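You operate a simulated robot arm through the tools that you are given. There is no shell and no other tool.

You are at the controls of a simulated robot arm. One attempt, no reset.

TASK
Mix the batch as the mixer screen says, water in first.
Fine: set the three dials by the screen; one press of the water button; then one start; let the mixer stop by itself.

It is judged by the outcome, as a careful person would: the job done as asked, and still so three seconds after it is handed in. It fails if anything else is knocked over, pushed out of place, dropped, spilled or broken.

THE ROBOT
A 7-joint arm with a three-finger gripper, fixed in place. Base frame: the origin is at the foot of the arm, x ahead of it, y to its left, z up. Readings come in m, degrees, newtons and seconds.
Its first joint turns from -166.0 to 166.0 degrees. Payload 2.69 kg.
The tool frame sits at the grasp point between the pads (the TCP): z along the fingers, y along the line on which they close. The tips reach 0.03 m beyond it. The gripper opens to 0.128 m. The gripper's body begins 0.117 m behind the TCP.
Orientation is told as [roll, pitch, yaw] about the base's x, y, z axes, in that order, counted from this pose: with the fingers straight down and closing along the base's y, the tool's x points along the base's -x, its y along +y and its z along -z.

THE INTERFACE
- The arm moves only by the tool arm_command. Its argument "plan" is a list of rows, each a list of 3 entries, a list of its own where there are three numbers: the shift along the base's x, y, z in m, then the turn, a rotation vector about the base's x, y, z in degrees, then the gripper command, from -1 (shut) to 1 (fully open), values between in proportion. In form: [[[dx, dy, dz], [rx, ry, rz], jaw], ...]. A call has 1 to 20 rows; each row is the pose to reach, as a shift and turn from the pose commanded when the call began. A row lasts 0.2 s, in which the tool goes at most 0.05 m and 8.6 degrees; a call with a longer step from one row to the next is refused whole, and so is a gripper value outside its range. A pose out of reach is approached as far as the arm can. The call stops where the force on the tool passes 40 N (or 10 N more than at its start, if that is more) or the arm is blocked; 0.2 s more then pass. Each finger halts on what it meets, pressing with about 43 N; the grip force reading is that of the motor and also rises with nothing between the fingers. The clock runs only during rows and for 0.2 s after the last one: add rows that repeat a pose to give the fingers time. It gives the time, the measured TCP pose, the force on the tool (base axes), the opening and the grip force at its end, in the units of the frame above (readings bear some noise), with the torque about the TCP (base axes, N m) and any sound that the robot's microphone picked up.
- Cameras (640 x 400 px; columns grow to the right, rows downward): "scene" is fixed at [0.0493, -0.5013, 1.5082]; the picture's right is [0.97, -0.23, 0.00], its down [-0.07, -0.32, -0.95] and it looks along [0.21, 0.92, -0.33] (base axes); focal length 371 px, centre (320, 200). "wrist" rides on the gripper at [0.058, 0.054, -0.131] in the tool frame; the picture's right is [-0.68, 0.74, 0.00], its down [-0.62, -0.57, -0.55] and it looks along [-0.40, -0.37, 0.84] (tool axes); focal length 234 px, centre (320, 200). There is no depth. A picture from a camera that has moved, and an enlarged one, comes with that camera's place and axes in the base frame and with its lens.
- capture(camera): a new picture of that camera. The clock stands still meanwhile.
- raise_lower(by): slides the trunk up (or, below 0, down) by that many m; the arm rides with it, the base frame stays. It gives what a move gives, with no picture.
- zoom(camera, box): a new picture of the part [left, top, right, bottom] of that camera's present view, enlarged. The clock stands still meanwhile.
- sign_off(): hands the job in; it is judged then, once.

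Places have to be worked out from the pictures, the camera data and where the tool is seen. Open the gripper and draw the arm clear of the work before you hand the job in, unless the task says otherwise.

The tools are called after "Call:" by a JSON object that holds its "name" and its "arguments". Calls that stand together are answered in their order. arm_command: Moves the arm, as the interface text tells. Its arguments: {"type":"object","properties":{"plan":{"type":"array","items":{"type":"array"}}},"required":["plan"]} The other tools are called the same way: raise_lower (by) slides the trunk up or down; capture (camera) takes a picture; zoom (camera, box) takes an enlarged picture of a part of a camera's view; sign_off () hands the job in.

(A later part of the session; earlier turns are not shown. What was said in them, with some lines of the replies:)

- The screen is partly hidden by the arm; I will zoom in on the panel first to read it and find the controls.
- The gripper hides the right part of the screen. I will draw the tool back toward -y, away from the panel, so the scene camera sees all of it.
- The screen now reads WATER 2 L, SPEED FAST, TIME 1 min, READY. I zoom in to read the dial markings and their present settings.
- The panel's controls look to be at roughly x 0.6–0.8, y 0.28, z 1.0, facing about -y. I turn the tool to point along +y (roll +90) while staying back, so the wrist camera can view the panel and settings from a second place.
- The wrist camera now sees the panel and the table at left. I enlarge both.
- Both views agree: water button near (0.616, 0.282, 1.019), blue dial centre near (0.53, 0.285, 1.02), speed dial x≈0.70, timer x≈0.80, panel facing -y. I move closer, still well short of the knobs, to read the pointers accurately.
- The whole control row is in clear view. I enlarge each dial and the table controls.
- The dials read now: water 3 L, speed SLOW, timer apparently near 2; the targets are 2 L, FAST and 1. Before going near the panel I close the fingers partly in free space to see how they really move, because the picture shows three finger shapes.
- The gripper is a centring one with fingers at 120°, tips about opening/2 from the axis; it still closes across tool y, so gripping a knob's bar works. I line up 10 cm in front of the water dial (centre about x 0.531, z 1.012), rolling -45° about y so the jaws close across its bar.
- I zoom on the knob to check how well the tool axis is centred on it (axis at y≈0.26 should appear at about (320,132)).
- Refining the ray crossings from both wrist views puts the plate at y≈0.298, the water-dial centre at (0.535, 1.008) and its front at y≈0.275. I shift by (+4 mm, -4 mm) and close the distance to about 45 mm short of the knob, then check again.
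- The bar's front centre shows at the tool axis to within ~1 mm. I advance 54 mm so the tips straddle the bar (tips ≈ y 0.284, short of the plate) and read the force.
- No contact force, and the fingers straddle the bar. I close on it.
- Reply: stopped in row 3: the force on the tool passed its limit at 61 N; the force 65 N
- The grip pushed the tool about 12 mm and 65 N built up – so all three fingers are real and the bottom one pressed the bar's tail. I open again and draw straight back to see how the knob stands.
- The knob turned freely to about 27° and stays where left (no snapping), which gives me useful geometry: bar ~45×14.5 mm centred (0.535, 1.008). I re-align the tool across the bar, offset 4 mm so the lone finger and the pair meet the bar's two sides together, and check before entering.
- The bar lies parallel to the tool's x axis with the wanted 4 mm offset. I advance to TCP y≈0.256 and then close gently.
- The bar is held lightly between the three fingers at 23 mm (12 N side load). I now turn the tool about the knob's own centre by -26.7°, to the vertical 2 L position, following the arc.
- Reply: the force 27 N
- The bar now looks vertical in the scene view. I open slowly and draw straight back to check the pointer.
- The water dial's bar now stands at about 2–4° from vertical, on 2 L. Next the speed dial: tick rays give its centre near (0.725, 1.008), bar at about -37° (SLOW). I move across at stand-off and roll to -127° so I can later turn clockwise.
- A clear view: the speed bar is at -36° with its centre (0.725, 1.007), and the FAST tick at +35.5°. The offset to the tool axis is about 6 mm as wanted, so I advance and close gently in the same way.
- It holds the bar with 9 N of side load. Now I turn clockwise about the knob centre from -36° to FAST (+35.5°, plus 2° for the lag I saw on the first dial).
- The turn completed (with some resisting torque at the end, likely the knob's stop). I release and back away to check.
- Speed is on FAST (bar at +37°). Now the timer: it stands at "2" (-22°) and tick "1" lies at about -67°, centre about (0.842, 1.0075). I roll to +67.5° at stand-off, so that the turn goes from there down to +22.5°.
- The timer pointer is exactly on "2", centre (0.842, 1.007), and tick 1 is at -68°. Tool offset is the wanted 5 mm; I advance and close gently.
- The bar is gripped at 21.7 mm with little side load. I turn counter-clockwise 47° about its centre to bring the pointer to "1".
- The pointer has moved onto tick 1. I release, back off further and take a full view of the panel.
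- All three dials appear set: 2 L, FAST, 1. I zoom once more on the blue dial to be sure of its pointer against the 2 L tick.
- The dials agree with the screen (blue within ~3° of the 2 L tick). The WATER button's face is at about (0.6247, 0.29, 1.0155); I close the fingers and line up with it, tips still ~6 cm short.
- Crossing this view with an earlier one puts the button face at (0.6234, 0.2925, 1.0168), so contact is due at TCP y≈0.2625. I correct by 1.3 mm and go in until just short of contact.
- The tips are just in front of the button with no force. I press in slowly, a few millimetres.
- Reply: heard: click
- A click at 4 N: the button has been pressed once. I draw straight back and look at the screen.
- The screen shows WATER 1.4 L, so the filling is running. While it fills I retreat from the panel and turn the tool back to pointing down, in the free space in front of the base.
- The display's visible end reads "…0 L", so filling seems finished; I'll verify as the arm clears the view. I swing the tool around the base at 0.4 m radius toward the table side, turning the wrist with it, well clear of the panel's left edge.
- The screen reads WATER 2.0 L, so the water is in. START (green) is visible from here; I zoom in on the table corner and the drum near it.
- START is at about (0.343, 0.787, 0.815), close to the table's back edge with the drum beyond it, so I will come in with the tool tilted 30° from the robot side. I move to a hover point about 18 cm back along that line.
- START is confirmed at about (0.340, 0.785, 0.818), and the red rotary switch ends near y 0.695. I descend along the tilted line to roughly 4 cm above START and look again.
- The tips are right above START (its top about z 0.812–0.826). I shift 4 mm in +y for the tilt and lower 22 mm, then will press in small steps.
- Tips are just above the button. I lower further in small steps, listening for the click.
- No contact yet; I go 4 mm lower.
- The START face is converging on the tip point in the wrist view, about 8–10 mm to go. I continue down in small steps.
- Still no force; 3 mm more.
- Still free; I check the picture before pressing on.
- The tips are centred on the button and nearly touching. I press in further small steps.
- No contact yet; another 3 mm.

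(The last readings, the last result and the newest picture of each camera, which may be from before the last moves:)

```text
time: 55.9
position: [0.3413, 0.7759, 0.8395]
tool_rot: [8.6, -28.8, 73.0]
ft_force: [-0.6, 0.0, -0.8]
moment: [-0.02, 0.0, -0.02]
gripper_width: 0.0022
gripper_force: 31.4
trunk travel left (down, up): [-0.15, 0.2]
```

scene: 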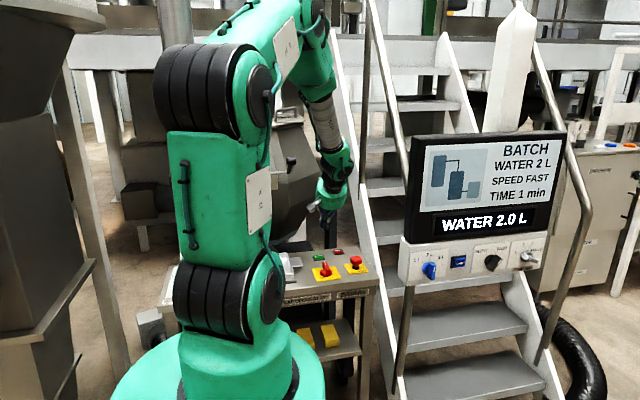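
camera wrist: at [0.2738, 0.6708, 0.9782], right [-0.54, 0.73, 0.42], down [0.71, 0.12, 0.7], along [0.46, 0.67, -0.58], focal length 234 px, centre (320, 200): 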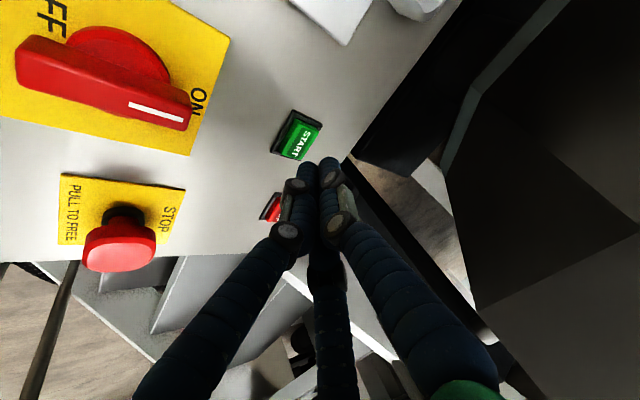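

Still no force; 3 mm more.

Call:
{"name": "arm_command", "arguments": {"plan": [[[0, 0, -0.0015], [0, 0, 0], -1], [[0, 0, -0.003], [0, 0, 0], -1]]}}

Call:
{"name": "zoom", "arguments": {"camera": "scene", "box": [300, 230, 350, 270]}}

```text
time: 56.5
position: [0.3417, 0.7764, 0.8358]
tool_rot: [8.5, -28.8, 73.0]
ft_force: [-0.2, -2.8, 2.7]
moment: [-0.04, -0.02, -0.04]
gripper_width: 0.0022
gripper_force: 31.6
trunk travel left (down, up): [-0.15, 0.2]
```

```text
10.00 times, centred on (325, 250) of scene
camera zoom: at [0.0493, -0.5013, 1.5082], right [0.97, -0.23, 0.0], down [-0.07, -0.32, -0.95], along [0.21, 0.92, -0.33], focal length 3711 px, centre (270, -300)
```

zoom: 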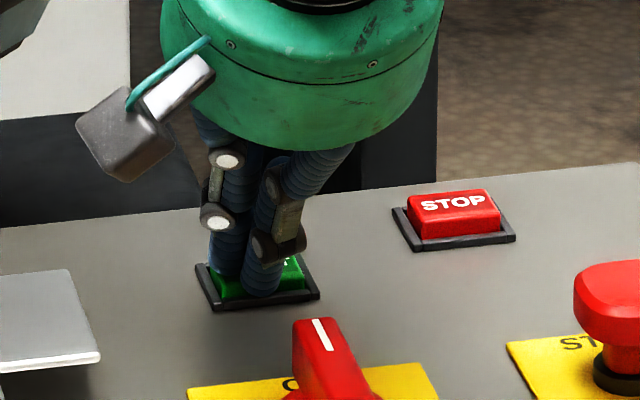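

Light contact, but with an equal sideways part (−y): the tip is on the button's front bevel. I lift 8 mm, shift 8 mm toward +y, and come down again.

Call:
{"name": "arm_command", "arguments": {"plan": [[[0, 0, 0.004], [0, 0, 0], -1], [[0, 0.0, 0.01], [0, 0, 0], -1], [[0, 0.008, 0.01], [0, 0, 0], -1], [[0, 0.008, 0.01], [0, 0, 0], -1]]}}

Call:
{"name": "zoom", "arguments": {"camera": "scene", "box": [300, 230, 350, 270]}}

Call:
{"name": "zoom", "arguments": {"camera": "wrist", "box": [250, 60, 400, 190]}}

Call:
{"name": "zoom", "arguments": {"camera": "scene", "box": [395, 120, 575, 240]}}

```text
time: 57.5
position: [0.3412, 0.785, 0.8464]
tool_rot: [8.6, -28.8, 72.9]
ft_force: [0.2, -1.2, -0.3]
moment: [0.0, -0.01, -0.01]
gripper_width: 0.0018
gripper_force: 31.0
trunk travel left (down, up): [-0.15, 0.2]
```

```text
10.00 times, centred on (325, 250) of scene
camera zoom: at [0.0493, -0.5013, 1.5082], right [0.97, -0.23, 0.0], down [-0.07, -0.32, -0.95], along [0.21, 0.92, -0.33], focal length 3711 px, centre (270, -300)
```

zoom: 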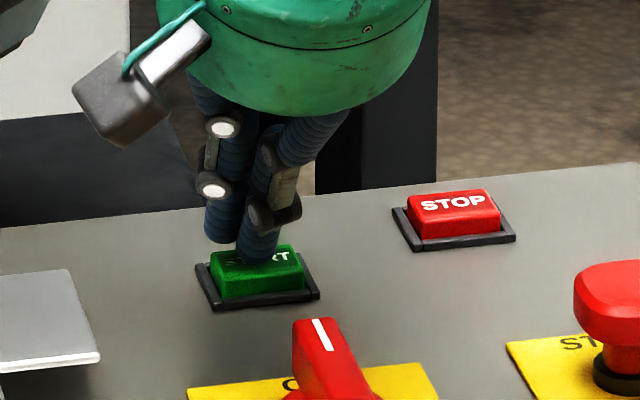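

```text
3.08 times, centred on (325, 125) of wrist
camera zoom: at [0.2746, 0.6831, 0.9383], right [-0.54, 0.73, 0.42], down [0.71, 0.12, 0.7], along [0.46, 0.67, -0.58], focal length 720 px, centre (305, 431)
```

zoom: 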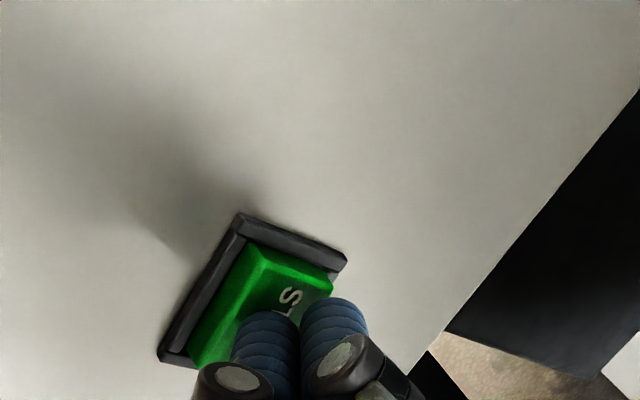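

```text
3.33 times, centred on (485, 180) of scene
camera zoom: at [0.0493, -0.5013, 1.5082], right [0.97, -0.23, 0.0], down [-0.07, -0.32, -0.95], along [0.21, 0.92, -0.33], focal length 1237 px, centre (-230, 267)
```

zoom: 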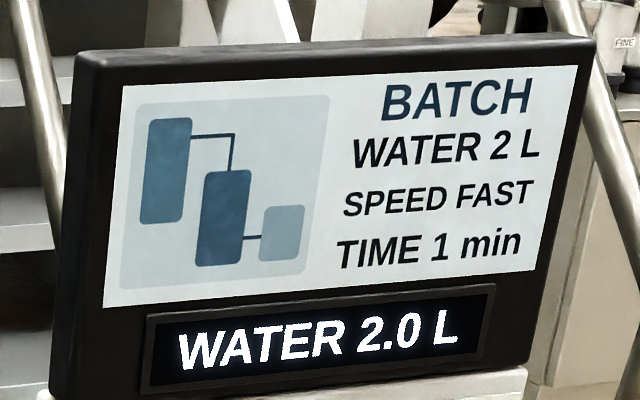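

The tip is now over the middle of the button's top. I press down again in small steps.

Call:
{"name": "arm_command", "arguments": {"plan": [[[0, 0, -0.002], [0, 0, 0], -1], [[0, 0, -0.004], [0, 0, 0], -1]]}}

```text
time: 58.0
position: [0.3406, 0.7866, 0.8421]
tool_rot: [8.5, -28.8, 72.9]
ft_force: [0.7, -0.3, 2.1]
moment: [-0.03, -0.01, 0.0]
gripper_width: 0.002
gripper_force: 31.6
trunk travel left (down, up): [-0.15, 0.2]
```

A first 2 N of upward force, straight this time. I press 2 mm further.

Call:
{"name": "arm_command", "arguments": {"plan": [[[0, 0, -0.001], [0, 0, 0], -1], [[0, 0, -0.002], [0, 0, 0], -1]]}}

```text
time: 58.6
position: [0.3414, 0.7851, 0.84]
tool_rot: [8.5, -28.8, 73.0]
ft_force: [1.5, 0.8, 2.1]
moment: [0.01, -0.06, 0.01]
gripper_width: 0.0023
gripper_force: 31.3
trunk travel left (down, up): [-0.15, 0.2]
heard: click
```

Click heard – START is pressed. I lift off straight up and look at the screen.

Call:
{"name": "arm_command", "arguments": {"plan": [[[0, 0, 0.01], [0, 0, 0], -1], [[0, -0.01, 0.04], [0, 0, 0], -1], [[0, -0.035, 0.075], [0, 0, 0], -1], [[0, -0.06, 0.11], [0, 0, 0], -1], [[0, -0.06, 0.11], [0, 0, 0], -1]]}}

Call:
{"name": "capture", "arguments": {"camera": "scene"}}

Call:
{"name": "capture", "arguments": {"camera": "wrist"}}

```text
time: 59.9
position: [0.3399, 0.7232, 0.9505]
tool_rot: [8.5, -28.9, 73.0]
ft_force: [-0.5, -0.5, 0.9]
moment: [0.05, -0.01, -0.02]
gripper_width: 0.002
gripper_force: 31.4
trunk travel left (down, up): [-0.15, 0.2]
```

```text
taken
```

scene: 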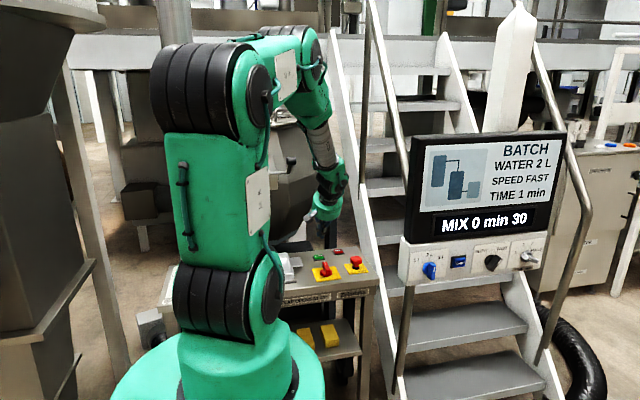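

```text
taken
camera wrist: at [0.274, 0.6213, 1.043], right [-0.54, 0.73, 0.42], down [0.71, 0.12, 0.7], along [0.46, 0.67, -0.58], focal length 234 px, centre (320, 200)
```

wrist: 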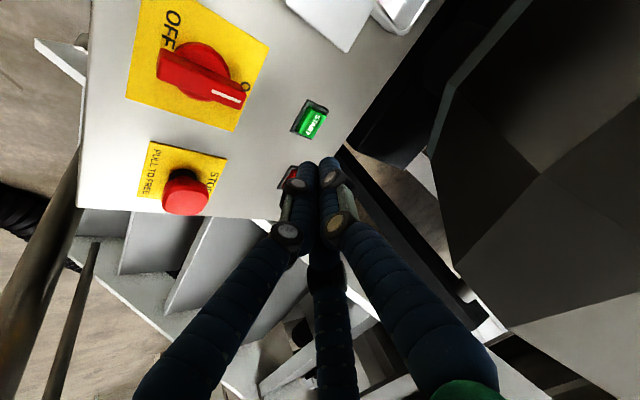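

The screen shows MIX 0 min 30, so the mixer is running. I draw the arm back up and away from the table while it counts down.

Call:
{"name": "arm_command", "arguments": {"plan": [[[-0.01, -0.03, 0.03], [-3, 0, 0], -1], [[-0.025, -0.065, 0.055], [-6, 0, 0], -1], [[-0.043, -0.1, 0.08], [-9, 0, 0], -1], [[-0.061, -0.135, 0.1], [-12, 0, 0], -1], [[-0.079, -0.17, 0.12], [-15, 0, 0], -1], [[-0.097, -0.205, 0.14], [-18, 0, 0], -1], [[-0.115, -0.24, 0.16], [-21, 0, 0], -1], [[-0.133, -0.275, 0.175], [-24, 0, 0], -1], [[-0.15, -0.31, 0.19], [-27, 0, 0], -1], [[-0.165, -0.34, 0.2], [-30, 0, 0], -0.5], [[-0.177, -0.36, 0.2], [-30, 0, 0], 0], [[-0.177, -0.36, 0.2], [-30, 0, 0], 0.5], [[-0.177, -0.36, 0.2], [-30, 0, 0], 0.5]]}}

Call:
{"name": "capture", "arguments": {"camera": "scene"}}

```text
time: 62.6
position: [0.1628, 0.3642, 1.1512]
tool_rot: [0.1, 0.1, 75.0]
ft_force: [-0.4, -0.1, -0.1]
moment: [-0.01, 0.02, -0.01]
gripper_width: 0.0957
gripper_force: 0.0
trunk travel left (down, up): [-0.15, 0.2]
```

```text
taken
```

scene: 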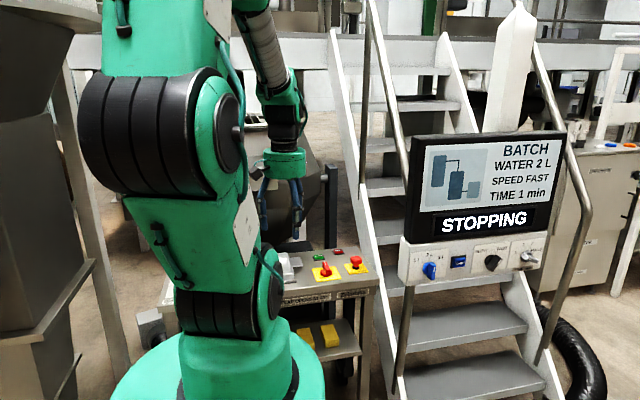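

The screen says STOPPING: the timer has run out and the mixer is winding down by itself. I hold still clear of everything and wait for it to finish.

Call:
{"name": "arm_command", "arguments": {"plan": [[[0, 0, 0], [0, 0, 0], 1], [[0, 0, 0], [0, 0, 0], 1], [[0, 0, 0], [0, 0, 0], 1], [[0, 0, 0], [0, 0, 0], 1], [[0, 0, 0], [0, 0, 0], 1], [[0, 0, 0], [0, 0, 0], 1], [[0, 0, 0], [0, 0, 0], 1], [[0, 0, 0], [0, 0, 0], 1], [[0, 0, 0], [0, 0, 0], 1], [[0, 0, 0], [0, 0, 0], 1], [[0, 0, 0], [0, 0, 0], 1], [[0, 0, 0], [0, 0, 0], 1], [[0, 0, 0], [0, 0, 0], 1], [[0, 0, 0], [0, 0, 0], 1], [[0, 0, 0], [0, 0, 0], 1]]}}

Call:
{"name": "capture", "arguments": {"camera": "scene"}}

```text
time: 65.8
position: [0.1642, 0.3646, 1.1503]
tool_rot: [0.3, 0.1, 75.1]
ft_force: [0.2, -0.4, 1.0]
moment: [-0.01, -0.02, -0.01]
gripper_width: 0.1279
gripper_force: 0.1
trunk travel left (down, up): [-0.15, 0.2]
```

```text
taken
```

scene: 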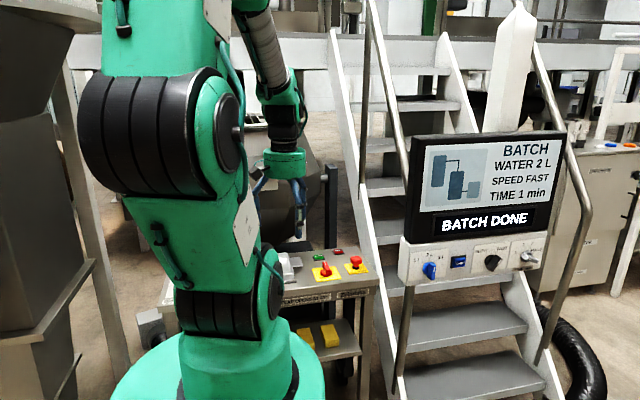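

The screen says BATCH DONE. A last check of the panel and the table before handing in.

Call:
{"name": "zoom", "arguments": {"camera": "scene", "box": [395, 200, 565, 300]}}

Call:
{"name": "zoom", "arguments": {"camera": "scene", "box": [250, 180, 400, 310]}}

```text
3.76 times, centred on (480, 250) of scene
camera zoom: at [0.0493, -0.5013, 1.5082], right [0.97, -0.23, 0.0], down [-0.07, -0.32, -0.95], along [0.21, 0.92, -0.33], focal length 1397 px, centre (-282, 12)
```

zoom: 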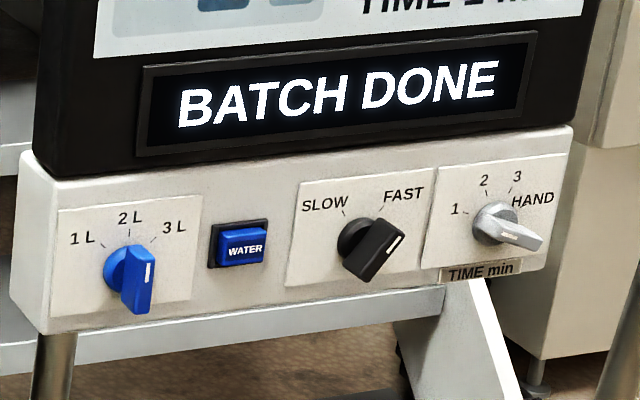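

```text
3.08 times, centred on (325, 245) of scene
camera zoom: at [0.0493, -0.5013, 1.5082], right [0.97, -0.23, 0.0], down [-0.07, -0.32, -0.95], along [0.21, 0.92, -0.33], focal length 1142 px, centre (305, 62)
```

zoom: 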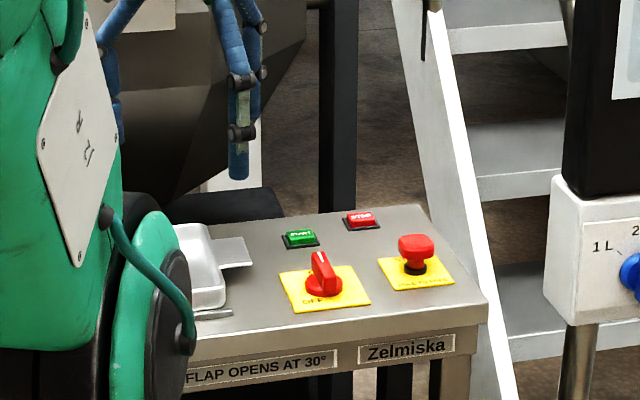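

The dials are at 2 L, FAST and 1, the batch is done, the mixer has stopped by itself, and everything is in place with the gripper open and clear. I hand the job in.

Call:
{"name": "sign_off", "arguments": {}}

```text
The job is handed in.
```

The batch is mixed as the screen asked, and the job is handed in. The display went from WATER 2.0 L through MIX and STOPPING to BATCH DONE, and the mixer stopped by itself.

- **Dials:** set to 2 L, FAST and 1 min; the last picture shows all three still there.
- **Water first:** I pressed the water button once and the display reached 2.0 L before I started the mixer.
- **Start:** one START press registered, with one click. Just before it, the fingertip lightly touched the button's front edge without a click, so I lifted off, moved over and pressed properly.
- **First dial:** on my first grip of the water dial the fingers pressed unevenly, about 65 N on the tool, and turned it partway. I let go and turned it properly on the second try. The pictures show no damage.

The last pictures show nothing moved or spilled at the panel or on the table. The arm is clear of the work with the gripper open.
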